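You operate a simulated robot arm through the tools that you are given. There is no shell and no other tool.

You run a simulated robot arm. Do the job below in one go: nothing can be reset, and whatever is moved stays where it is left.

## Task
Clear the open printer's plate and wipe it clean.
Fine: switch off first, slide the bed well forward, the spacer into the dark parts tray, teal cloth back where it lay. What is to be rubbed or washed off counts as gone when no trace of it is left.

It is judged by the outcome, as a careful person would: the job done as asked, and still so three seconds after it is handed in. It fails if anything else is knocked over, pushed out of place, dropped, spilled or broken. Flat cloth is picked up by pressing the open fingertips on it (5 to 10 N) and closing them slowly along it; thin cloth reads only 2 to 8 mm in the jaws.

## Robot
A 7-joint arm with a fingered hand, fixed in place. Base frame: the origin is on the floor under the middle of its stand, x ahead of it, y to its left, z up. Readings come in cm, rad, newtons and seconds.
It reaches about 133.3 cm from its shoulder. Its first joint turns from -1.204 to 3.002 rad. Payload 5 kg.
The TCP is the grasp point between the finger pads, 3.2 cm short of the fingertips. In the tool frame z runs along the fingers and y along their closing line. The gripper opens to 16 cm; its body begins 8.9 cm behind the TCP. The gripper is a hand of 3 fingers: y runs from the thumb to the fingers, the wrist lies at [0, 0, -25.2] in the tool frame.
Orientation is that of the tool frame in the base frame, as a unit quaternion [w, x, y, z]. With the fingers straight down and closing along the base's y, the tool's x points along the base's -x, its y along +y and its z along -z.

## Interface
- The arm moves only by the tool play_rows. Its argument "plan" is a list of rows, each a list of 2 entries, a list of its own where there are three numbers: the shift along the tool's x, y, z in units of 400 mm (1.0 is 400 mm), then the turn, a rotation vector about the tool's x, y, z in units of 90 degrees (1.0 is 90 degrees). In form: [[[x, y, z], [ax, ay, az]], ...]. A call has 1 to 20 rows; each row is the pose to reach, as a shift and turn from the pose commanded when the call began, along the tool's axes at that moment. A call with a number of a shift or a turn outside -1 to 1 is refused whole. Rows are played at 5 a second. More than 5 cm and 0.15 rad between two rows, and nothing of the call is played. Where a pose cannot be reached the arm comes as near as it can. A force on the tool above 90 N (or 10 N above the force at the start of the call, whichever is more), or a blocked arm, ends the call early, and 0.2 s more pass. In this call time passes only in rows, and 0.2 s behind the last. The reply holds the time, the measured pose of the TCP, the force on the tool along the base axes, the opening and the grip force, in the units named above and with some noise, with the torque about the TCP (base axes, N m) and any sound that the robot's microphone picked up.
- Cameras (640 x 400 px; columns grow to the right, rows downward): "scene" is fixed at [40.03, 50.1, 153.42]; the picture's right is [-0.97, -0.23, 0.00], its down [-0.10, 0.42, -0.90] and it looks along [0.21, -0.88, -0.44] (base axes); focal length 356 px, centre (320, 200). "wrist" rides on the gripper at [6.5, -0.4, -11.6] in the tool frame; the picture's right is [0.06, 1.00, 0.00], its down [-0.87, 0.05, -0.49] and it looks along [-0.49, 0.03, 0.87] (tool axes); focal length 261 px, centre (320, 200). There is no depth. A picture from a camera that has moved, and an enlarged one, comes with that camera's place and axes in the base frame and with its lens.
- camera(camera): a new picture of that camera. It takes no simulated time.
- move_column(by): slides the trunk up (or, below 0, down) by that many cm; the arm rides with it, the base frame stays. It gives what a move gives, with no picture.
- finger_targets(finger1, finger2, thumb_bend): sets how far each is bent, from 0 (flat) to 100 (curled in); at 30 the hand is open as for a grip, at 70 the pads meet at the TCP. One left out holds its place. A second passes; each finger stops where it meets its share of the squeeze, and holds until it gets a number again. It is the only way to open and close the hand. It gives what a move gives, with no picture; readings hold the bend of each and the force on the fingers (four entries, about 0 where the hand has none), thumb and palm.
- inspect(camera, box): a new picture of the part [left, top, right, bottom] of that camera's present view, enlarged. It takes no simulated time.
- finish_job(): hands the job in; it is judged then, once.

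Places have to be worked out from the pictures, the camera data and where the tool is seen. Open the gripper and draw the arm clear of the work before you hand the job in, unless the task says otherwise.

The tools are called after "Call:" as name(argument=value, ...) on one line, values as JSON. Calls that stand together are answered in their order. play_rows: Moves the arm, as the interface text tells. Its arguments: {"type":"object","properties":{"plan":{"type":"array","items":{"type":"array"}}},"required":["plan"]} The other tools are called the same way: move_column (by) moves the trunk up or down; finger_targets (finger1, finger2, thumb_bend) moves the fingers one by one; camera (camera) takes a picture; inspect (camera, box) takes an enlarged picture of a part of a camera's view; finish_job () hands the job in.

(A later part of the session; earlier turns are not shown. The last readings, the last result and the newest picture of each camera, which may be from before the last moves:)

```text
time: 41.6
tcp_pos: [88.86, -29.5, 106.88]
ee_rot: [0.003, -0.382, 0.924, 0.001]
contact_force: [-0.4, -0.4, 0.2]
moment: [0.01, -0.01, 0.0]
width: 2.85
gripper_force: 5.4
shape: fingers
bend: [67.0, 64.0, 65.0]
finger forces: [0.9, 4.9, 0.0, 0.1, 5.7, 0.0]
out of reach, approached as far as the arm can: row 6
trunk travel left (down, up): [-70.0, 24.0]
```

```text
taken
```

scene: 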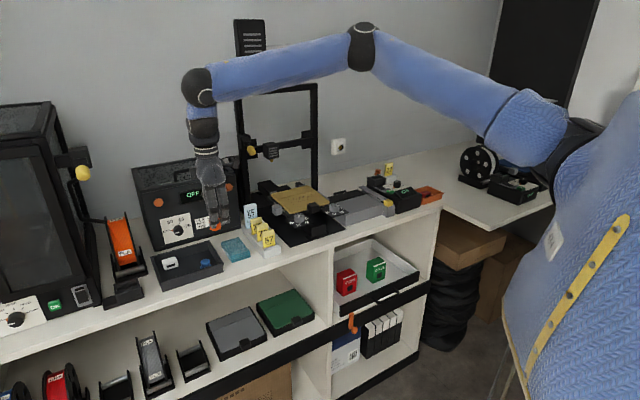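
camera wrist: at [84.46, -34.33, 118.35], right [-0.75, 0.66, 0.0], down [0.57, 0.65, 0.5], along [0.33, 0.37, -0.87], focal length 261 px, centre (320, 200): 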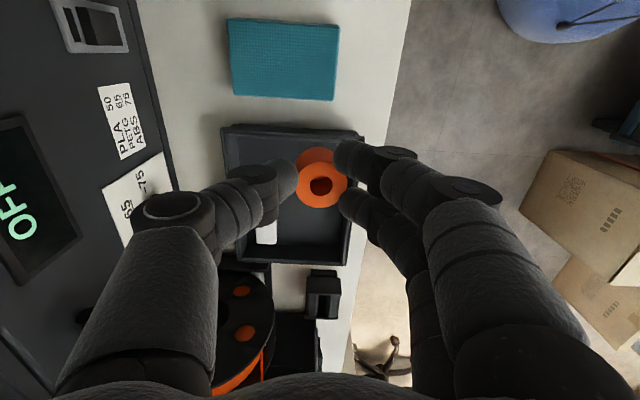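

The arm is near its full stretch here (reach fits a ~93.7 cm limit with the hand vertical), so I'll need to tilt the hand outward to reach into the tray. First I turn the hand back 90° in place so the fingers close along the bench and fit between the blue and white parts in the tray.

Call:
play_rows(plan=[[[0.05, 0, 0], [0, 0, 0.091]], [[0.05, 0, 0], [0, 0, 0.182]], [[0.05, 0, 0], [0, 0, 0.273]], [[0.05, 0, 0], [0, 0, 0.364]], [[0.05, 0, 0], [0, 0, 0.455]], [[0.05, 0, 0], [0, 0, 0.546]], [[0.05, 0, 0], [0, 0, 0.637]], [[0.05, 0, 0], [0, 0, 0.728]], [[0.05, 0, 0], [0, 0, 0.819]], [[0.05, 0, 0], [0, 0, 0.91]], [[0.05, 0, 0], [0, 0, 1.0]]])

Call:
camera(camera="wrist")

Call:
inspect(camera="scene", box=[130, 130, 290, 300])

```text
time: 44.0
tcp_pos: [87.68, -30.74, 106.85]
ee_rot: [0.0, 0.384, 0.924, 0.0]
contact_force: [-0.5, -0.1, -0.9]
moment: [0.0, -0.01, -0.03]
width: 2.82
gripper_force: 6.2
shape: fingers
bend: [67.0, 64.0, 65.0]
finger forces: [1.1, 4.9, 0.1, 0.1, 5.8, 0.0]
trunk travel left (down, up): [-70.0, 24.0]
```

```text
taken
camera wrist: at [82.62, -26.37, 118.37], right [0.66, 0.75, 0.0], down [0.65, -0.58, 0.49], along [0.37, -0.33, -0.87], focal length 261 px, centre (320, 200)
```

wrist: 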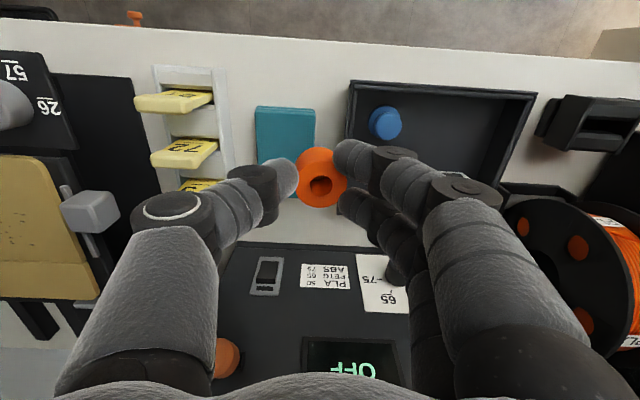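

```text
2.35 times, centred on (210, 215) of scene
camera zoom: at [40.03, 50.1, 153.42], right [-0.97, -0.23, 0.0], down [-0.1, 0.42, -0.9], along [0.21, -0.88, -0.44], focal length 838 px, centre (579, 165)
```

zoom: 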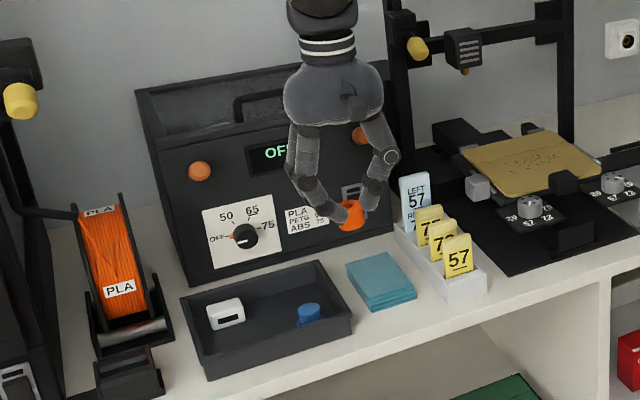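

The turn worked. Now I tilt the hand about 15° outward and carry the spacer over the free spot in the tray (about u=48.3, v=87.5), between the blue part and the white part.

Call:
play_rows(plan=[[[0, 0, 0], [-0.02, -0.0365, 0]], [[0, 0, 0], [-0.04, -0.073, 0]], [[0, 0, 0], [-0.06, -0.1095, 0]], [[0, 0, 0], [-0.0805, -0.146, 0]], [[-0.03, 0.067, 0], [-0.0805, -0.146, 0]], [[-0.06, 0.134, 0], [-0.0805, -0.146, 0]], [[-0.094, 0.201, 0], [-0.0805, -0.146, 0]]])

Call:
camera(camera="wrist")

Call:
inspect(camera="scene", box=[130, 130, 290, 300])

```text
time: 45.6
tcp_pos: [94.69, -28.71, 107.2]
ee_rot: [0.13, 0.38, 0.916, 0.017]
contact_force: [0.3, 0.2, -0.5]
moment: [0.0, 0.0, -0.01]
width: 2.83
gripper_force: 5.4
shape: fingers
bend: [67.0, 64.0, 65.0]
finger forces: [1.1, 4.9, 0.0, 0.1, 5.6, 0.0]
out of reach, approached as far as the arm can: row 7
trunk travel left (down, up): [-70.0, 24.0]
```

```text
taken
camera wrist: at [86.91, -23.46, 116.76], right [0.65, 0.75, 0.12], down [0.5, -0.53, 0.68], along [0.57, -0.38, -0.72], focal length 261 px, centre (320, 200)
```

wrist: 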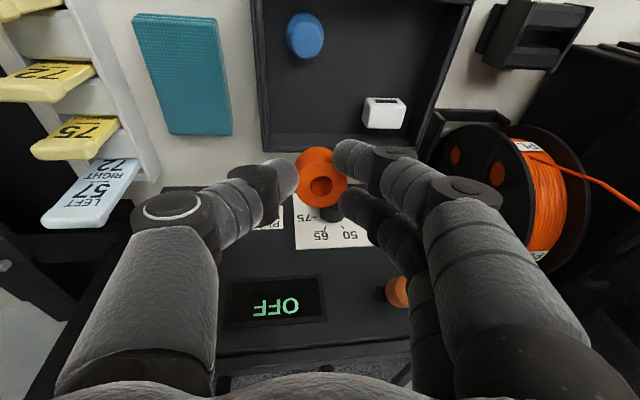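

```text
2.35 times, centred on (210, 215) of scene
camera zoom: at [40.03, 50.1, 153.42], right [-0.97, -0.23, 0.0], down [-0.1, 0.42, -0.9], along [0.21, -0.88, -0.44], focal length 838 px, centre (579, 165)
```

zoom: 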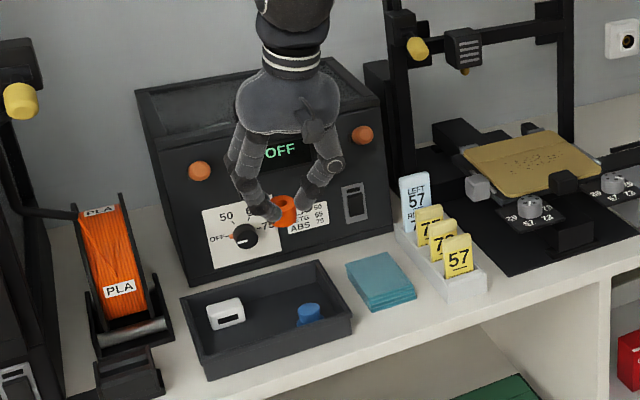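

The spacer hangs near the tray, but radius ~99 cm is the limit at this tilt, so I choose the nearer free spot at about u=53, v=83.7 (right of the blue part, in front of the white one), with a little more tilt.

Call:
play_rows(plan=[[[0.045, 0.03, 0], [0, 0, 0]], [[0.07, 0.08, 0], [-0.006, -0.01, 0]], [[0.089, 0.12, 0], [-0.012, -0.02, 0]], [[0.089, 0.1586, 0], [-0.018, -0.028, 0]]])

Call:
camera(camera="wrist")

Call:
inspect(camera="scene", box=[130, 130, 290, 300])

```text
time: 46.6
tcp_pos: [93.2, -25.31, 107.83]
ee_rot: [0.156, 0.377, 0.913, 0.023]
contact_force: [-0.1, 0.6, 0.8]
moment: [0.02, -0.01, 0.01]
width: 2.81
gripper_force: 5.6
shape: fingers
bend: [67.0, 64.0, 65.0]
finger forces: [1.2, 4.7, 0.1, 0.0, 5.6, 0.0]
out of reach, approached as far as the arm can: row 1, 2, 3, 4
trunk travel left (down, up): [-70.0, 24.0]
```

```text
taken
camera wrist: at [84.9, -19.92, 116.95], right [0.64, 0.76, 0.14], down [0.47, -0.53, 0.71], along [0.61, -0.39, -0.69], focal length 261 px, centre (320, 200)
```

wrist: 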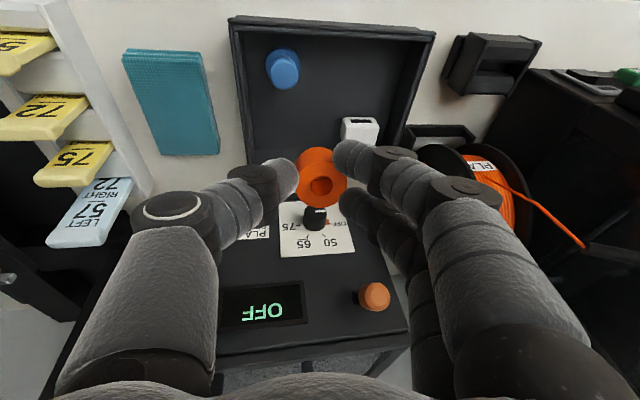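

```text
2.35 times, centred on (210, 215) of scene
camera zoom: at [40.03, 50.1, 153.42], right [-0.97, -0.23, 0.0], down [-0.1, 0.42, -0.9], along [0.21, -0.88, -0.44], focal length 838 px, centre (579, 165)
```

zoom: 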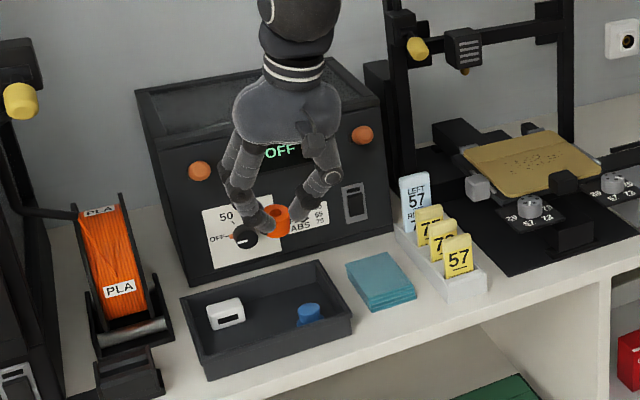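

The reach limit is not simply radial here. I look at the whole arm posture before choosing how to go on.

Call:
camera(camera="scene")

```text
taken
```

scene: 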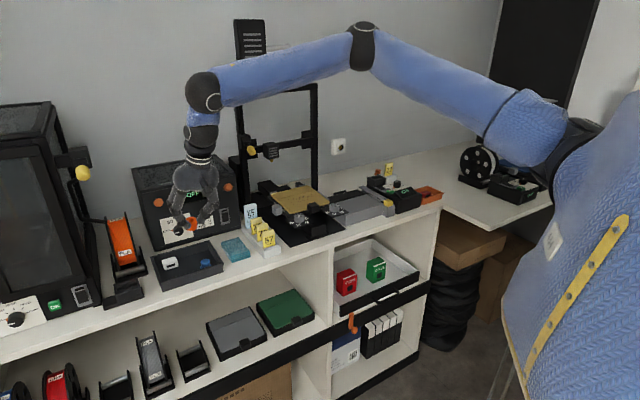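

The arm seems limited by wrist geometry here rather than by pure distance. I rotate the hand about its own axis by ~50° so it faces straight out along the arm; that orientation also fits the gap between the blue and white parts better.

Call:
play_rows(plan=[[[0, 0, 0], [0, 0, -0.09]], [[0, 0, 0], [0, 0, -0.18]], [[0, 0, 0], [0, 0, -0.27]], [[0, 0, 0], [0, 0, -0.36]], [[0, 0, 0], [0, 0, -0.45]], [[0, 0, 0], [0, 0, -0.54]]])

Call:
camera(camera="wrist")

```text
time: 48.0
tcp_pos: [93.14, -25.24, 108.15]
ee_rot: [0.151, -0.033, 0.987, -0.044]
contact_force: [-0.8, 0.8, -0.6]
moment: [0.01, -0.01, -0.01]
width: 2.8
gripper_force: 5.9
shape: fingers
bend: [67.0, 64.0, 65.0]
finger forces: [1.1, 4.8, 0.0, 0.1, 5.6, 0.1]
trunk travel left (down, up): [-70.0, 24.0]
```

```text
taken
camera wrist: at [83.3, -25.03, 117.24], right [-0.11, 0.99, -0.12], down [0.68, 0.16, 0.72], along [0.73, 0.0, -0.69], focal length 261 px, centre (320, 200)
```

wrist: 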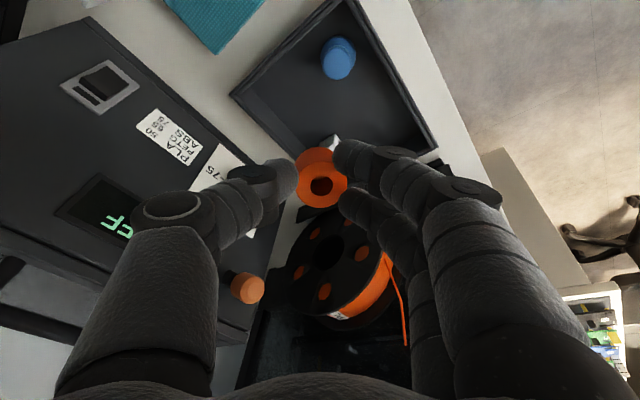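

Rotation worked without complaint. I shift 2 cm outward toward the free spot (TCP target about x=95.1, y=-27.2) and check whether it is reachable.

Call:
play_rows(plan=[[[-0.0214, -0.0256, 0.0092], [0, 0, 0]], [[-0.0428, -0.0513, 0.0185], [0, 0, 0]]])

Call:
inspect(camera="scene", box=[140, 170, 260, 300])

```text
time: 48.6
tcp_pos: [95.04, -27.37, 108.14]
ee_rot: [0.151, -0.032, 0.987, -0.044]
contact_force: [-0.9, 0.2, -0.6]
moment: [0.03, 0.01, 0.01]
width: 2.83
gripper_force: 5.4
shape: fingers
bend: [67.0, 64.0, 65.0]
finger forces: [1.0, 4.8, 0.0, 0.0, 5.6, 0.0]
trunk travel left (down, up): [-70.0, 24.0]
```

```text
3.08 times, centred on (200, 235) of scene
camera zoom: at [40.03, 50.1, 153.42], right [-0.97, -0.23, 0.0], down [-0.1, 0.42, -0.9], along [0.21, -0.88, -0.44], focal length 1096 px, centre (689, 92)
```

zoom: 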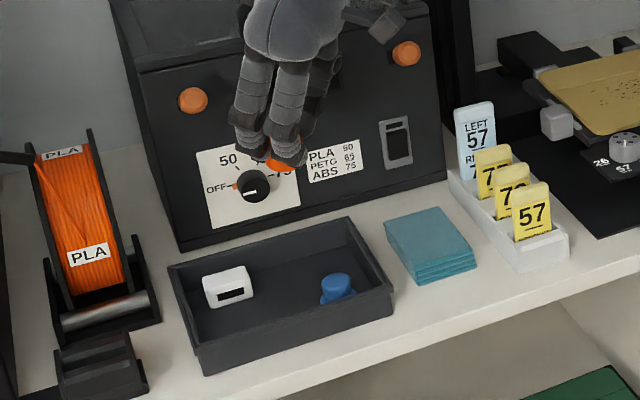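

Reachable. Now I lower straight down 9 cm toward the tray, watching the reply.

Call:
play_rows(plan=[[[0.022, 0.0073, 0.0713], [0, 0, 0]], [[0.0443, 0.0145, 0.1425], [0, 0, 0]], [[0.0664, 0.0218, 0.2138], [0, 0, 0]]])

Call:
camera(camera="wrist")

Call:
inspect(camera="scene", box=[140, 170, 260, 300])

```text
time: 49.4
tcp_pos: [93.27, -28.78, 100.22]
ee_rot: [0.15, -0.032, 0.987, -0.045]
contact_force: [0.0, -0.5, -0.7]
moment: [0.03, 0.02, -0.02]
width: 2.83
gripper_force: 5.7
shape: fingers
bend: [67.0, 64.0, 65.0]
finger forces: [1.1, 4.8, 0.0, 0.0, 5.7, 0.0]
out of reach, approached as far as the arm can: row 1, 2, 3
trunk travel left (down, up): [-70.0, 24.0]
```

```text
taken
camera wrist: at [83.5, -28.58, 109.3], right [-0.11, 0.99, -0.12], down [0.68, 0.16, 0.72], along [0.73, 0.0, -0.69], focal length 261 px, centre (320, 200)
```

wrist: 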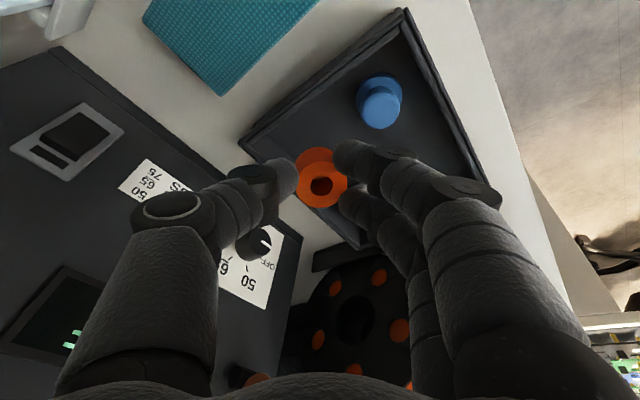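

```text
3.08 times, centred on (200, 235) of scene
camera zoom: at [40.03, 50.1, 153.42], right [-0.97, -0.23, 0.0], down [-0.1, 0.42, -0.9], along [0.21, -0.88, -0.44], focal length 1096 px, centre (689, 92)
```

zoom: 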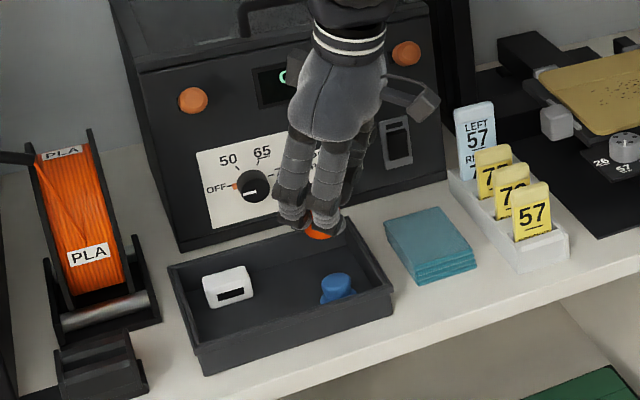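

The arm drifted inward when lowered, so I return to the reachable pose above and use the trunk to come down instead.

Call:
play_rows(plan=[[[-0.034, 0.0045, -0.059], [0, 0, 0]], [[-0.069, 0.009, -0.118], [0, 0, 0]], [[-0.103, 0.0135, -0.1775], [0, 0, 0]]])

Call:
move_column(by=-8)

Call:
camera(camera="wrist")

Call:
inspect(camera="scene", box=[140, 170, 260, 300])

```text
time: 50.2
tcp_pos: [94.96, -27.36, 108.15]
ee_rot: [0.15, -0.031, 0.987, -0.046]
contact_force: [0.2, 0.0, 0.1]
moment: [-0.02, 0.01, -0.02]
width: 2.82
gripper_force: 5.5
shape: fingers
bend: [67.0, 64.0, 65.0]
finger forces: [1.1, 4.7, 0.0, 0.1, 5.6, 0.1]
trunk travel left (down, up): [-70.0, 24.0]
```

```text
time: 51.4
tcp_pos: [94.94, -27.39, 100.18]
ee_rot: [0.15, -0.03, 0.987, -0.046]
contact_force: [0.2, -0.5, -0.8]
moment: [0.0, 0.05, 0.01]
width: 2.79
gripper_force: 5.8
shape: fingers
bend: [67.0, 64.0, 65.0]
finger forces: [1.1, 4.7, 0.1, 0.1, 5.6, 0.0]
trunk travel left (down, up): [-62.0, 32.0]
```

```text
taken
camera wrist: at [85.12, -27.1, 109.27], right [-0.11, 0.99, -0.12], down [0.68, 0.16, 0.72], along [0.73, 0.0, -0.69], focal length 261 px, centre (320, 200)
```

wrist: 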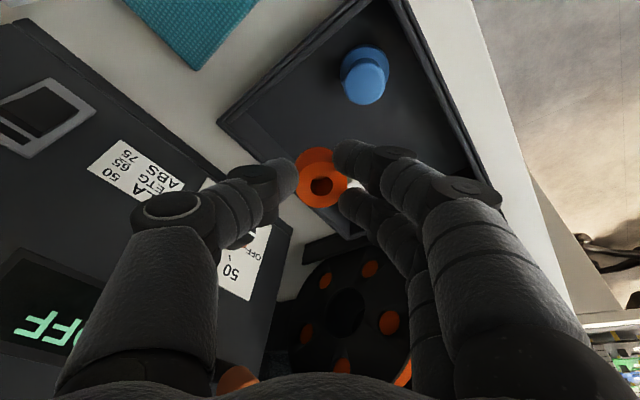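

```text
3.08 times, centred on (200, 235) of scene
camera zoom: at [40.03, 50.1, 153.42], right [-0.97, -0.23, 0.0], down [-0.1, 0.42, -0.9], along [0.21, -0.88, -0.44], focal length 1096 px, centre (689, 92)
```

zoom: 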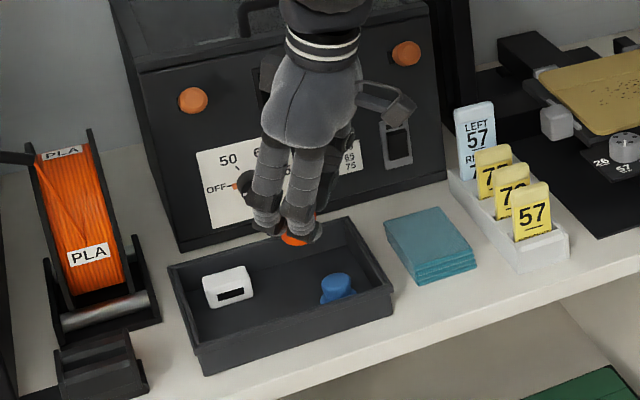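

The spacer is heading for the gap between the white and blue parts. I lower the trunk 3 cm more.

Call:
move_column(by=-3)

Call:
inspect(camera="scene", box=[150, 200, 240, 290])

Call:
camera(camera="wrist")

```text
time: 52.1
tcp_pos: [94.94, -27.32, 97.16]
ee_rot: [0.151, -0.031, 0.987, -0.046]
contact_force: [0.7, 0.1, -0.7]
moment: [0.03, -0.02, 0.01]
width: 2.81
gripper_force: 5.6
shape: fingers
bend: [67.0, 64.0, 65.0]
finger forces: [1.1, 4.8, 0.1, 0.0, 5.6, 0.0]
trunk travel left (down, up): [-59.0, 35.0]
```

```text
4.44 times, centred on (195, 245) of scene
camera zoom: at [40.03, 50.1, 153.42], right [-0.97, -0.23, 0.0], down [-0.1, 0.42, -0.9], along [0.21, -0.88, -0.44], focal length 1583 px, centre (876, 0)
```

zoom: 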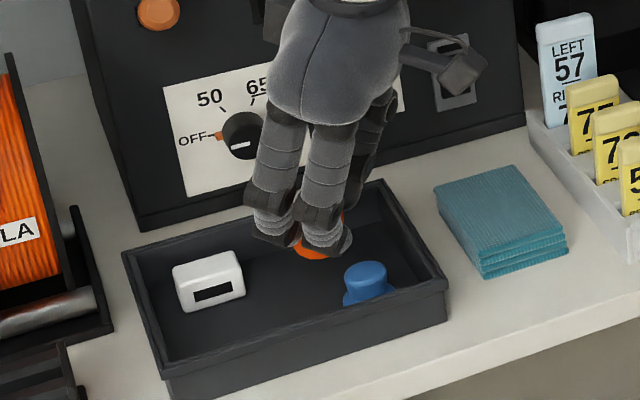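

```text
taken
camera wrist: at [85.11, -27.1, 106.28], right [-0.11, 0.99, -0.12], down [0.68, 0.16, 0.72], along [0.73, 0.0, -0.69], focal length 261 px, centre (320, 200)
```

wrist: 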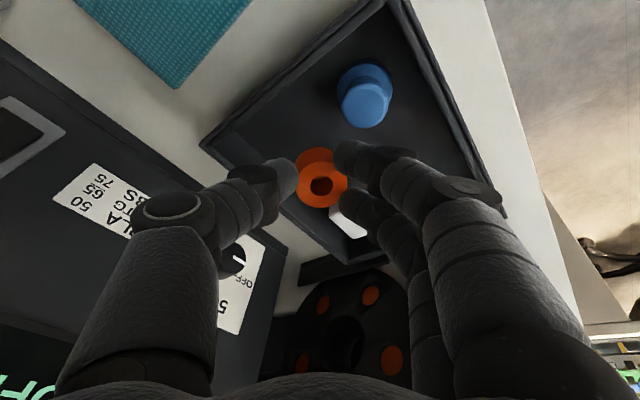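

The fingertips are entering the tray with clear gaps to blue and white. I lower another 1.5 cm, then feel for the floor.

Call:
move_column(by=-1.5)

Call:
inspect(camera="scene", box=[150, 200, 240, 290])

```text
time: 52.8
tcp_pos: [94.91, -27.2, 95.76]
ee_rot: [0.151, -0.031, 0.987, -0.046]
contact_force: [0.6, -0.3, 0.3]
moment: [-0.02, -0.01, 0.0]
width: 2.82
gripper_force: 5.5
shape: fingers
bend: [67.0, 64.0, 65.0]
finger forces: [1.2, 4.7, 0.0, 0.0, 5.6, 0.1]
trunk travel left (down, up): [-57.5, 36.5]
```

```text
4.44 times, centred on (195, 245) of scene
camera zoom: at [40.03, 50.1, 153.42], right [-0.97, -0.23, 0.0], down [-0.1, 0.42, -0.9], along [0.21, -0.88, -0.44], focal length 1583 px, centre (876, 0)
```

zoom: 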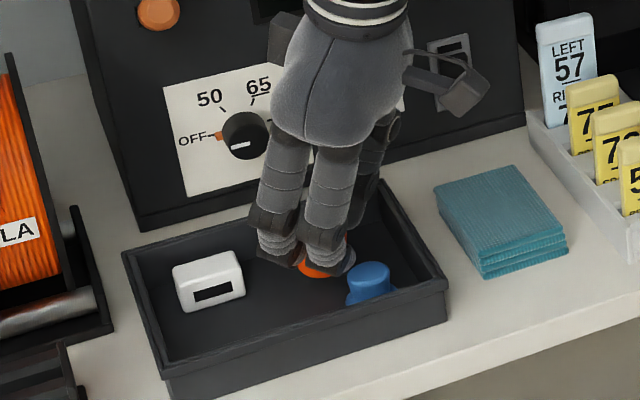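

Still no contact; a bit lower.

Call:
move_column(by=-0.8)

Call:
move_column(by=-0.4)

```text
time: 53.3
tcp_pos: [94.84, -27.29, 94.83]
ee_rot: [0.149, -0.031, 0.987, -0.046]
contact_force: [0.1, -0.2, -0.4]
moment: [-0.01, 0.0, -0.01]
width: 2.77
gripper_force: 6.2
shape: fingers
bend: [67.0, 64.0, 65.0]
finger forces: [1.4, 5.0, 0.0, 0.1, 6.0, 0.1]
trunk travel left (down, up): [-56.7, 37.3]
```

```text
time: 53.9
tcp_pos: [94.91, -27.31, 94.68]
ee_rot: [0.152, -0.031, 0.987, -0.046]
contact_force: [3.4, -1.5, 11.0]
moment: [-0.06, -0.18, 0.02]
width: 2.78
gripper_force: 8.6
shape: fingers
bend: [68.0, 65.0, 65.0]
finger forces: [0.9, 6.9, 0.0, 0.1, 8.3, 0.0]
trunk travel left (down, up): [-56.3, 37.7]
```

The spacer now rests on the tray floor (11 N up). I ease up 2 mm and then open the fingers gently.

Call:
move_column(by=0.3)

Call:
finger_targets(finger1=62, finger2=60, thumb_bend=62)

Call:
camera(camera="wrist")

Call:
inspect(camera="scene", box=[150, 200, 240, 290])

```text
time: 54.4
tcp_pos: [94.89, -27.29, 94.72]
ee_rot: [0.15, -0.031, 0.987, -0.046]
contact_force: [2.1, -0.5, 3.5]
moment: [0.0, -0.07, 0.0]
width: 2.78
gripper_force: 6.6
shape: fingers
bend: [67.0, 65.0, 65.0]
finger forces: [1.1, 6.3, 0.0, 0.1, 6.4, 0.0]
trunk travel left (down, up): [-56.6, 37.4]
```

```text
time: 55.4
tcp_pos: [94.95, -27.37, 94.8]
ee_rot: [0.15, -0.031, 0.987, -0.046]
contact_force: [0.5, 0.1, -0.4]
moment: [0.02, 0.01, -0.01]
width: 3.93
gripper_force: 0.1
shape: fingers
bend: [62.0, 60.0, 62.0]
finger forces: [0.0, 0.1, 0.0, 0.0, 0.1, 0.0]
trunk travel left (down, up): [-56.6, 37.4]
```

```text
taken
camera wrist: at [85.13, -27.12, 103.82], right [-0.11, 0.99, -0.12], down [0.68, 0.16, 0.72], along [0.73, 0.0, -0.69], focal length 261 px, centre (320, 200)
```

wrist: 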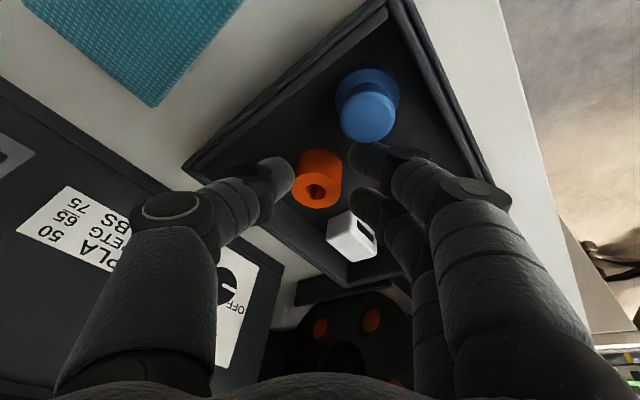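

```text
4.44 times, centred on (195, 245) of scene
camera zoom: at [40.03, 50.1, 153.42], right [-0.97, -0.23, 0.0], down [-0.1, 0.42, -0.9], along [0.21, -0.88, -0.44], focal length 1583 px, centre (876, 0)
```

zoom: 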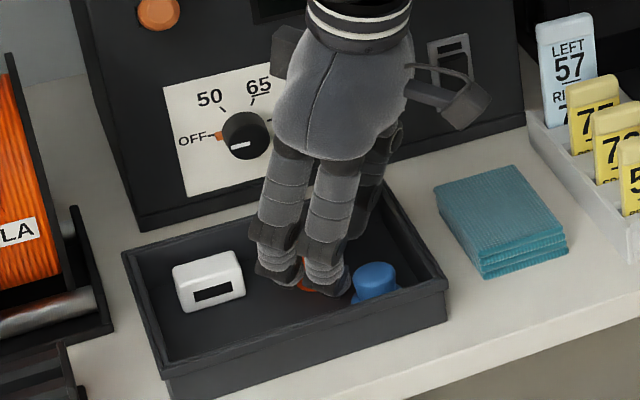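

The spacer stands free and upright in the tray. I open the thumb a bit more (free side) and raise with the trunk.

Call:
finger_targets(finger1=61, finger2=60, thumb_bend=56)

Call:
move_column(by=13)

Call:
camera(camera="wrist")

Call:
inspect(camera="scene", box=[140, 190, 260, 300])

```text
time: 56.4
tcp_pos: [94.94, -27.32, 94.77]
ee_rot: [0.15, -0.031, 0.987, -0.045]
contact_force: [-0.5, 0.6, 0.3]
moment: [0.02, 0.02, 0.0]
width: 5.28
gripper_force: 0.1
shape: fingers
bend: [61.0, 60.0, 56.0]
finger forces: [0.0, 0.1, 0.1, 0.0, 0.0, 0.0]
trunk travel left (down, up): [-56.6, 37.4]
```

```text
time: 58.0
tcp_pos: [95.03, -27.32, 107.66]
ee_rot: [0.149, -0.032, 0.987, -0.046]
contact_force: [-0.2, 0.5, -0.9]
moment: [-0.04, -0.02, 0.02]
width: 5.28
gripper_force: 0.0
shape: fingers
bend: [61.0, 60.0, 56.0]
finger forces: [0.0, 0.1, 0.1, 0.0, 0.0, 0.0]
trunk travel left (down, up): [-69.6, 24.4]
```

```text
taken
camera wrist: at [85.15, -27.14, 116.79], right [-0.11, 0.99, -0.12], down [0.68, 0.16, 0.72], along [0.73, 0.0, -0.69], focal length 261 px, centre (320, 200)
```

wrist: 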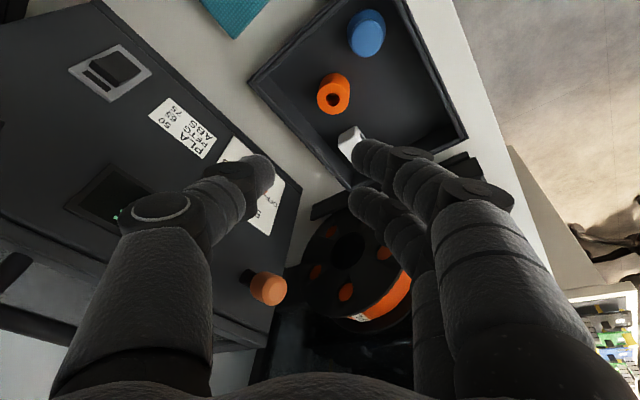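

```text
3.64 times, centred on (200, 245) of scene
camera zoom: at [40.03, 50.1, 153.42], right [-0.97, -0.23, 0.0], down [-0.1, 0.42, -0.9], along [0.21, -0.88, -0.44], focal length 1295 px, centre (756, 36)
```

zoom: 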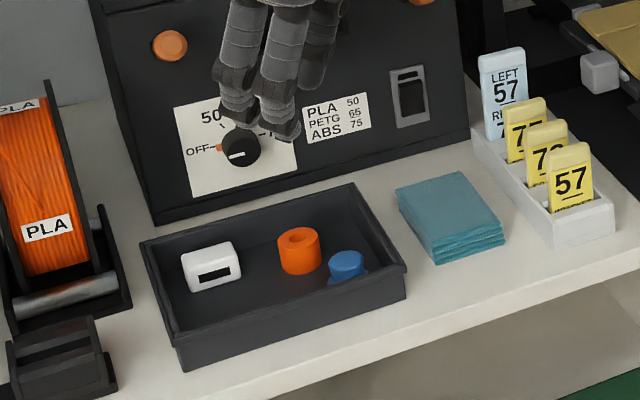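

The spacer stands upright in the dark parts tray between the other parts. Next I straighten the hand to vertical and move over the teal cloth (about u=36.9, v=87) to look at it from above.

Call:
play_rows(plan=[[[0.0425, -0.05, -0.04], [-0.0157, 0.0478, 0]], [[0.085, -0.1, -0.075], [-0.0314, 0.0955, 0]], [[0.1275, -0.15, -0.1], [-0.047, 0.143, 0]], [[0.17, -0.199, -0.1115], [-0.0627, 0.191, 0]]])

Call:
camera(camera="wrist")

Call:
inspect(camera="scene", box=[200, 220, 260, 270])

```text
time: 59.0
tcp_pos: [87.48, -35.35, 110.72]
ee_rot: [-0.002, -0.031, 1.0, -0.001]
contact_force: [0.7, -0.2, -1.1]
moment: [0.01, 0.0, -0.02]
width: 5.3
gripper_force: 0.1
shape: fingers
bend: [61.0, 60.0, 56.0]
finger forces: [0.1, 0.1, 0.0, 0.0, 0.0, 0.0]
trunk travel left (down, up): [-69.6, 24.4]
```

```text
taken
camera wrist: at [80.85, -36.06, 122.37], right [-0.12, 0.99, 0.0], down [0.87, 0.11, 0.49], along [0.49, 0.06, -0.87], focal length 261 px, centre (320, 200)
```

wrist: 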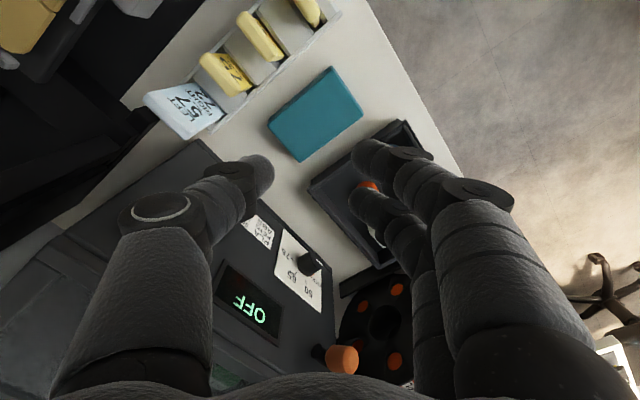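

```text
8.00 times, centred on (230, 245) of scene
camera zoom: at [40.03, 50.1, 153.42], right [-0.97, -0.23, 0.0], down [-0.1, 0.42, -0.9], along [0.21, -0.88, -0.44], focal length 2850 px, centre (1040, -160)
```

zoom: 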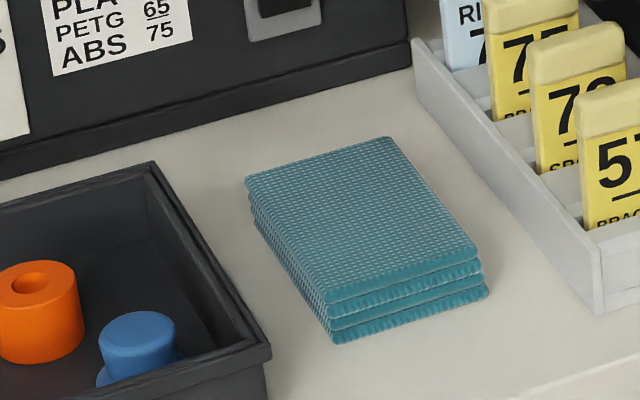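

The cloth is a folded pad about 6 × 9.5 cm (u 33.5–39.6, v 82.5–92), top near z 90, centred at (36.5, 87.3). I turn the hand so it closes along the pad's long side and then bring it down with the trunk.

Call:
play_rows(plan=[[[0, 0, 0], [0, 0, -0.092]], [[0, 0, 0], [0, 0, -0.184]], [[0, 0, 0], [0, 0, -0.276]], [[0, 0, 0], [0, 0, -0.368]], [[0, 0, 0], [0, 0, -0.46]]])

Call:
finger_targets(finger1=57, finger2=57, thumb_bend=57)

Call:
move_column(by=-11)

Call:
camera(camera="wrist")

Call:
inspect(camera="scene", box=[180, 170, 280, 280])

```text
time: 60.1
tcp_pos: [87.51, -35.43, 110.73]
ee_rot: [-0.002, -0.384, 0.923, -0.001]
contact_force: [-0.5, -0.2, 0.9]
moment: [-0.02, -0.01, -0.02]
width: 5.28
gripper_force: 0.0
shape: fingers
bend: [61.0, 60.0, 56.0]
finger forces: [0.0, 0.0, 0.0, 0.1, 0.0, 0.0]
trunk travel left (down, up): [-69.6, 24.4]
```

```text
time: 61.1
tcp_pos: [87.41, -35.45, 110.75]
ee_rot: [-0.002, -0.383, 0.924, -0.001]
contact_force: [1.2, 0.0, 1.0]
moment: [-0.02, 0.03, -0.02]
width: 6.26
gripper_force: 0.0
shape: fingers
bend: [56.0, 56.0, 56.0]
finger forces: [0.0, 0.0, 0.0, 0.1, 0.0, 0.0]
trunk travel left (down, up): [-69.6, 24.4]
```

```text
time: 62.6
tcp_pos: [87.44, -35.32, 99.72]
ee_rot: [-0.001, -0.383, 0.924, -0.001]
contact_force: [0.4, 0.8, 1.0]
moment: [-0.01, 0.0, 0.03]
width: 6.24
gripper_force: 0.0
shape: fingers
bend: [56.0, 56.0, 56.0]
finger forces: [0.0, 0.1, 0.0, 0.0, 0.0, 0.1]
trunk travel left (down, up): [-58.6, 35.4]
```

```text
taken
camera wrist: at [83.0, -40.1, 111.34], right [-0.75, 0.66, 0.0], down [0.58, 0.65, 0.49], along [0.32, 0.37, -0.87], focal length 261 px, centre (320, 200)
```

wrist: 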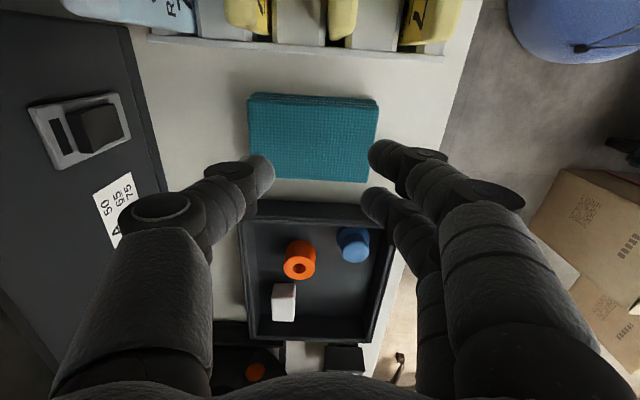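

```text
3.64 times, centred on (230, 225) of scene
camera zoom: at [40.03, 50.1, 153.42], right [-0.97, -0.23, 0.0], down [-0.1, 0.42, -0.9], along [0.21, -0.88, -0.44], focal length 1295 px, centre (647, 109)
```

zoom: 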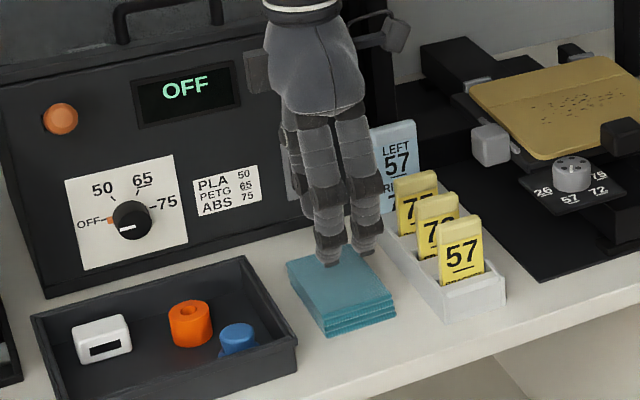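

Hand and pad are aligned. I narrow the opening so all tips land well inside the pad, shift 4 mm, and lower to just above it.

Call:
finger_targets(finger1=60, finger2=60, thumb_bend=60)

Call:
play_rows(plan=[[[0, -0.01, 0], [0, 0, 0]]])

Call:
move_column(by=-4.5)

Call:
inspect(camera="scene", box=[190, 190, 270, 270])

Call:
camera(camera="wrist")

```text
time: 63.6
tcp_pos: [87.56, -35.34, 99.71]
ee_rot: [-0.002, -0.383, 0.924, -0.001]
contact_force: [-0.4, -0.3, -0.3]
moment: [-0.01, 0.01, 0.01]
width: 4.83
gripper_force: 0.1
shape: fingers
bend: [60.0, 60.0, 60.0]
finger forces: [0.0, 0.1, 0.0, 0.0, 0.0, 0.0]
trunk travel left (down, up): [-58.6, 35.4]
```

```text
time: 64.0
tcp_pos: [87.79, -35.68, 99.69]
ee_rot: [-0.001, -0.383, 0.924, 0.0]
contact_force: [0.5, 0.6, -0.3]
moment: [0.02, 0.0, 0.01]
width: 4.82
gripper_force: 0.1
shape: fingers
bend: [60.0, 60.0, 60.0]
finger forces: [0.0, 0.0, 0.1, 0.0, 0.0, 0.0]
trunk travel left (down, up): [-58.6, 35.4]
```

```text
time: 64.8
tcp_pos: [87.66, -35.59, 95.39]
ee_rot: [0.0, -0.383, 0.924, -0.002]
contact_force: [-0.7, -1.6, 12.5]
moment: [-0.18, -0.1, -0.02]
width: 4.82
gripper_force: 6.0
shape: fingers
bend: [60.0, 60.0, 60.0]
finger forces: [1.1, 2.2, 0.1, 0.1, 8.4, 0.1]
trunk travel left (down, up): [-54.1, 39.9]
```

```text
5.00 times, centred on (230, 230) of scene
camera zoom: at [40.03, 50.1, 153.42], right [-0.97, -0.23, 0.0], down [-0.1, 0.42, -0.9], along [0.21, -0.88, -0.44], focal length 1781 px, centre (770, 50)
```

zoom: 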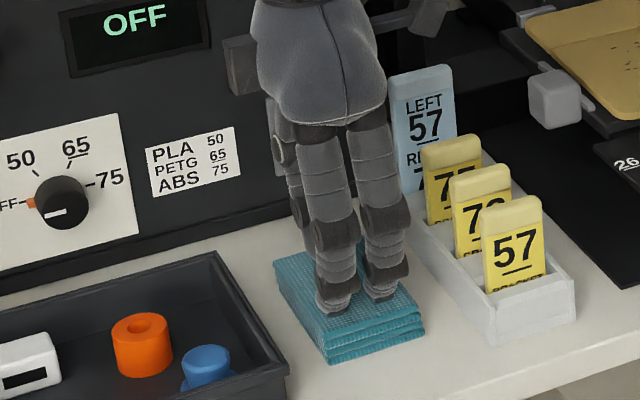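

```text
taken
camera wrist: at [83.25, -40.37, 106.96], right [-0.75, 0.66, 0.0], down [0.58, 0.65, 0.49], along [0.33, 0.37, -0.87], focal length 261 px, centre (320, 200)
```

wrist: 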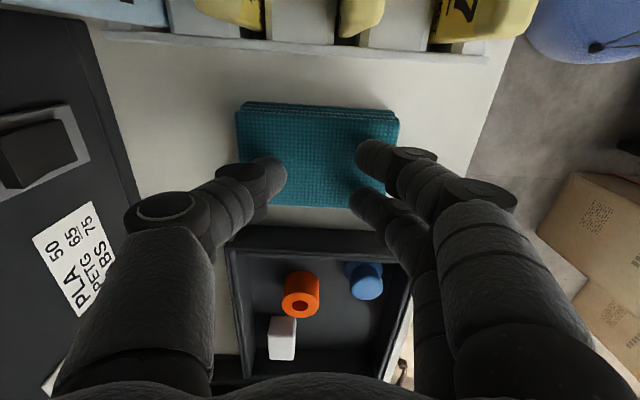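

The tips are on the pad with about 12 N. I now close slowly along it; as the tips rise a little while closing, the force should ease into the 5–10 N range.

Call:
finger_targets(finger1=63, finger2=63, thumb_bend=62)

Call:
inspect(camera="wrist", box=[220, 90, 420, 250])

```text
time: 65.8
tcp_pos: [87.66, -35.57, 95.33]
ee_rot: [-0.001, -0.383, 0.924, -0.002]
contact_force: [2.3, -2.7, 12.1]
moment: [-0.4, -0.42, 0.02]
width: 4.07
gripper_force: 6.7
shape: fingers
bend: [63.0, 63.0, 62.0]
finger forces: [0.0, 0.0, 0.0, 0.0, 12.8, 0.1]
trunk travel left (down, up): [-54.1, 39.9]
```

```text
2.50 times, centred on (320, 170) of wrist
camera zoom: at [83.23, -40.37, 106.9], right [-0.75, 0.66, 0.0], down [0.58, 0.65, 0.49], along [0.32, 0.37, -0.87], focal length 652 px, centre (320, 275)
```

zoom: 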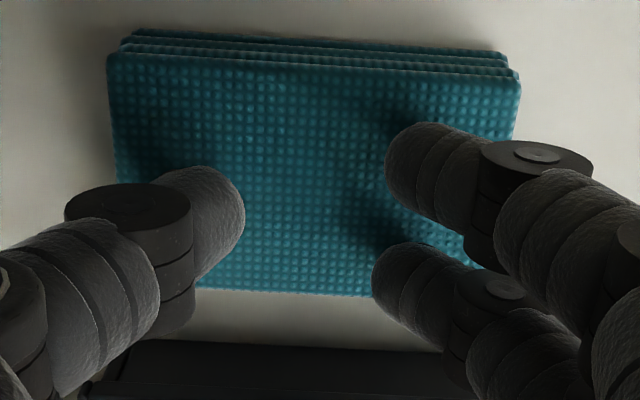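

The thumb reaches lower than the fingers at equal bend, and the hand sits ~1 cm too far toward +u. I lift slightly, recentre, and set the thumb a bit more bent than the fingers before pressing again.

Call:
move_column(by=1.0)

Call:
finger_targets(finger1=58, finger2=58, thumb_bend=61)

Call:
play_rows(plan=[[[0.025, 0, 0], [0, 0, 0]]])

Call:
move_column(by=-0.6)

```text
time: 66.4
tcp_pos: [87.84, -35.58, 96.06]
ee_rot: [-0.001, -0.384, 0.923, -0.001]
contact_force: [0.1, -0.5, -0.1]
moment: [-0.01, 0.03, -0.01]
width: 3.86
gripper_force: 0.1
shape: fingers
bend: [63.0, 63.0, 62.0]
finger forces: [0.1, 0.0, 0.1, 0.0, 0.0, 0.0]
trunk travel left (down, up): [-55.1, 38.9]
```

```text
time: 67.4
tcp_pos: [87.7, -35.64, 96.28]
ee_rot: [-0.001, -0.382, 0.924, -0.002]
contact_force: [-0.3, -0.3, -0.3]
moment: [-0.03, 0.02, -0.01]
width: 5.07
gripper_force: 0.0
shape: fingers
bend: [57.0, 57.0, 61.0]
finger forces: [0.0, 0.0, 0.1, 0.1, 0.0, 0.0]
trunk travel left (down, up): [-55.1, 38.9]
```

```text
time: 67.8
tcp_pos: [86.88, -36.35, 96.32]
ee_rot: [-0.002, -0.382, 0.924, 0.0]
contact_force: [-0.2, -0.1, 0.9]
moment: [0.0, 0.01, 0.02]
width: 5.06
gripper_force: 0.1
shape: fingers
bend: [57.0, 57.0, 61.0]
finger forces: [0.0, 0.1, 0.0, 0.0, 0.0, 0.1]
trunk travel left (down, up): [-55.1, 38.9]
```

```text
time: 68.4
tcp_pos: [86.92, -36.3, 95.6]
ee_rot: [-0.002, -0.382, 0.924, -0.001]
contact_force: [0.1, 0.1, 0.6]
moment: [-0.05, 0.02, -0.02]
width: 5.07
gripper_force: 0.2
shape: fingers
bend: [57.0, 57.0, 61.0]
finger forces: [0.0, 0.1, 0.1, 0.0, 0.0, 0.1]
trunk travel left (down, up): [-54.5, 39.5]
```

Nothing pressed yet at z=95.6; I go down in 3 mm steps until all three tips carry load.

Call:
move_column(by=-0.3)

Call:
move_column(by=-0.3)

Call:
inspect(camera="wrist", box=[220, 90, 420, 250])

```text
time: 68.9
tcp_pos: [86.85, -36.39, 95.48]
ee_rot: [-0.001, -0.382, 0.924, -0.001]
contact_force: [-1.1, -1.1, 8.2]
moment: [0.21, 0.2, 0.06]
width: 5.07
gripper_force: 4.0
shape: fingers
bend: [57.0, 57.0, 61.0]
finger forces: [3.4, 4.8, 0.0, 0.0, 0.0, 0.1]
trunk travel left (down, up): [-54.2, 39.8]
```

```text
time: 69.4
tcp_pos: [86.89, -36.26, 95.43]
ee_rot: [0.0, -0.382, 0.924, -0.002]
contact_force: [-2.0, -0.1, 28.0]
moment: [0.7, 0.77, 0.06]
width: 5.0
gripper_force: 13.7
shape: fingers
bend: [59.0, 59.0, 61.0]
finger forces: [13.7, 14.2, 0.1, 0.0, 0.0, 0.1]
trunk travel left (down, up): [-53.9, 40.1]
```

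```text
2.50 times, centred on (320, 170) of wrist
camera zoom: at [82.35, -40.99, 106.96], right [-0.75, 0.66, 0.0], down [0.58, 0.65, 0.49], along [0.33, 0.37, -0.87], focal length 652 px, centre (320, 275)
```

zoom: 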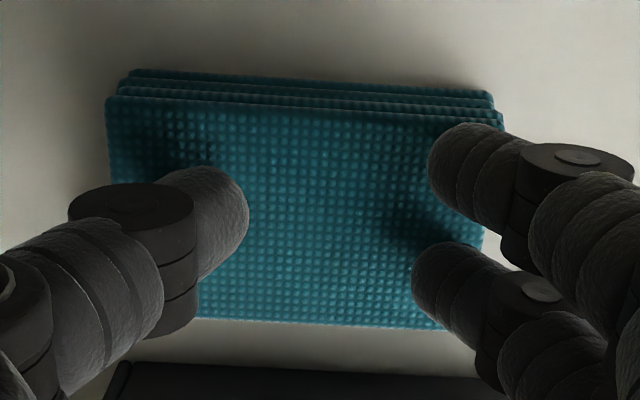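

The pad is quite firm, and now the fingers carry all the load. I back off a few millimetres and rebalance the bends so thumb and fingers press together.

Call:
move_column(by=0.4)

Call:
finger_targets(finger1=58.5, finger2=58.5, thumb_bend=60)

Call:
move_column(by=-0.3)

```text
time: 70.0
tcp_pos: [86.86, -36.32, 95.42]
ee_rot: [-0.001, -0.383, 0.924, -0.001]
contact_force: [0.7, 1.3, 10.8]
moment: [0.37, 0.23, -0.08]
width: 5.02
gripper_force: 5.7
shape: fingers
bend: [58.0, 58.0, 61.0]
finger forces: [4.5, 6.3, 0.0, 0.0, 0.1, 0.0]
trunk travel left (down, up): [-54.3, 39.7]
```

```text
time: 71.0
tcp_pos: [86.93, -36.43, 95.51]
ee_rot: [-0.001, -0.383, 0.924, -0.002]
contact_force: [0.0, 2.5, 5.0]
moment: [0.22, 0.11, -0.03]
width: 5.23
gripper_force: 2.2
shape: fingers
bend: [58.0, 58.0, 60.0]
finger forces: [1.6, 3.2, 0.0, 0.0, 0.1, 0.1]
trunk travel left (down, up): [-54.3, 39.7]
```

```text
time: 71.5
tcp_pos: [86.87, -36.22, 95.41]
ee_rot: [0.0, -0.383, 0.924, -0.002]
contact_force: [-1.8, 1.6, 21.0]
moment: [0.64, 0.56, 0.05]
width: 5.15
gripper_force: 10.1
shape: fingers
bend: [59.0, 59.0, 60.0]
finger forces: [9.7, 10.9, 0.0, 0.1, 0.1, 0.1]
trunk travel left (down, up): [-54.0, 40.0]
```

Thumb still unloaded; I raise a hair and open the thumb slightly so it presses too.

Call:
move_column(by=0.2)

Call:
finger_targets(finger1=59.5, finger2=59.5, thumb_bend=59)

```text
time: 72.0
tcp_pos: [86.88, -36.21, 95.28]
ee_rot: [-0.001, -0.383, 0.924, -0.001]
contact_force: [-0.6, 2.3, 13.4]
moment: [0.53, 0.36, -0.05]
width: 5.19
gripper_force: 6.7
shape: fingers
bend: [59.0, 59.0, 60.0]
finger forces: [5.8, 8.4, 0.1, 0.0, 0.2, 0.0]
trunk travel left (down, up): [-54.2, 39.8]
```

```text
time: 73.0
tcp_pos: [86.89, -36.5, 95.38]
ee_rot: [-0.001, -0.383, 0.924, -0.002]
contact_force: [-1.3, 2.8, 11.4]
moment: [0.34, 0.3, -0.01]
width: 5.29
gripper_force: 5.9
shape: fingers
bend: [58.0, 59.0, 59.0]
finger forces: [4.0, 5.8, 0.1, 0.0, 1.4, 0.0]
trunk travel left (down, up): [-54.2, 39.8]
```

All three tips are loaded now (11 N total). I close a small step and watch whether the cloth gathers.

Call:
finger_targets(finger1=62, finger2=62, thumb_bend=61)

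Call:
inspect(camera="wrist", box=[220, 90, 420, 250])

Call:
inspect(camera="scene", box=[205, 210, 265, 265])

```text
time: 74.0
tcp_pos: [86.92, -36.45, 95.37]
ee_rot: [-0.001, -0.383, 0.924, -0.002]
contact_force: [0.4, -2.2, 5.6]
moment: [-0.17, -0.15, -0.07]
width: 4.25
gripper_force: 2.2
shape: fingers
bend: [62.0, 62.0, 61.0]
finger forces: [0.0, 0.0, 0.0, 0.1, 5.4, 0.0]
trunk travel left (down, up): [-54.2, 39.8]
```

```text
2.50 times, centred on (320, 170) of wrist
camera zoom: at [82.45, -41.1, 106.93], right [-0.75, 0.66, 0.0], down [0.58, 0.65, 0.49], along [0.32, 0.37, -0.87], focal length 652 px, centre (320, 275)
```

zoom: 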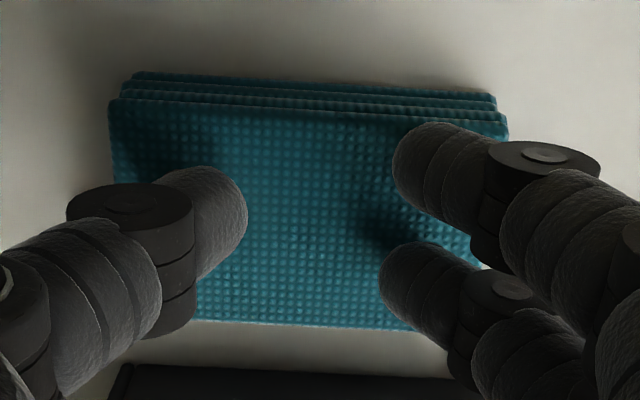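

```text
7.27 times, centred on (235, 238) of scene
camera zoom: at [40.03, 50.1, 153.42], right [-0.97, -0.23, 0.0], down [-0.1, 0.42, -0.9], along [0.21, -0.88, -0.44], focal length 2591 px, centre (938, -73)
```

zoom: 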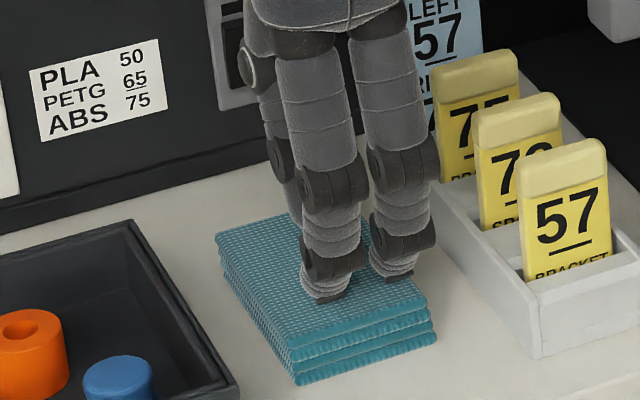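

The pad behaves stiffly and the fingers slid off its surface as they rose. I follow down while closing: bend the thumb a little more, then lower until all three press again.

Call:
finger_targets(thumb_bend=62.5)

Call:
move_column(by=-0.3)

```text
time: 75.0
tcp_pos: [86.95, -36.45, 95.43]
ee_rot: [-0.001, -0.382, 0.924, -0.001]
contact_force: [-0.5, 0.3, 2.3]
moment: [-0.07, -0.06, -0.02]
width: 4.1
gripper_force: 1.1
shape: fingers
bend: [62.0, 62.0, 62.0]
finger forces: [0.0, 0.1, 0.0, 0.1, 2.2, 0.1]
trunk travel left (down, up): [-54.2, 39.8]
```

```text
time: 75.5
tcp_pos: [86.93, -36.24, 95.26]
ee_rot: [0.0, -0.383, 0.924, -0.002]
contact_force: [-0.4, -1.6, 18.5]
moment: [-0.22, -0.21, 0.0]
width: 4.1
gripper_force: 9.3
shape: fingers
bend: [62.0, 62.0, 62.0]
finger forces: [2.5, 3.3, 0.1, 0.0, 12.7, 0.0]
trunk travel left (down, up): [-53.9, 40.1]
```

All three press (2.5/3.3/12.7 N). I close another step, the thumb a bit more since it is the most loaded.

Call:
finger_targets(finger1=63.5, finger2=63.5, thumb_bend=65)

Call:
inspect(camera="wrist", box=[220, 90, 420, 250])

```text
time: 76.5
tcp_pos: [86.88, -36.25, 95.27]
ee_rot: [0.0, -0.382, 0.924, -0.001]
contact_force: [-3.2, 4.4, 19.4]
moment: [0.53, 0.42, 0.01]
width: 3.38
gripper_force: 9.9
shape: fingers
bend: [64.0, 64.0, 65.0]
finger forces: [8.4, 11.0, 0.0, 0.0, 0.0, 0.0]
trunk travel left (down, up): [-53.9, 40.1]
```

```text
2.50 times, centred on (320, 170) of wrist
camera zoom: at [82.37, -40.98, 106.79], right [-0.75, 0.66, 0.0], down [0.58, 0.65, 0.49], along [0.33, 0.37, -0.87], focal length 652 px, centre (320, 275)
```

zoom: 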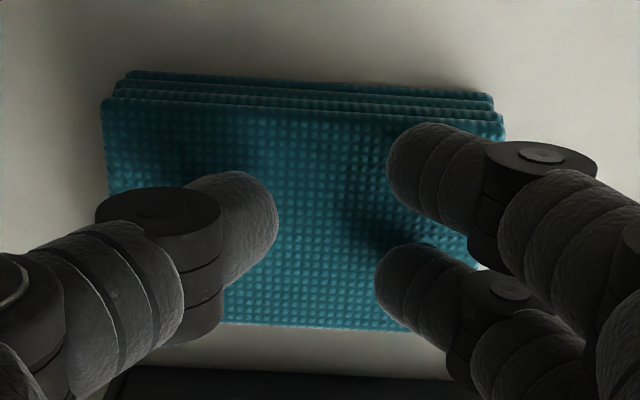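

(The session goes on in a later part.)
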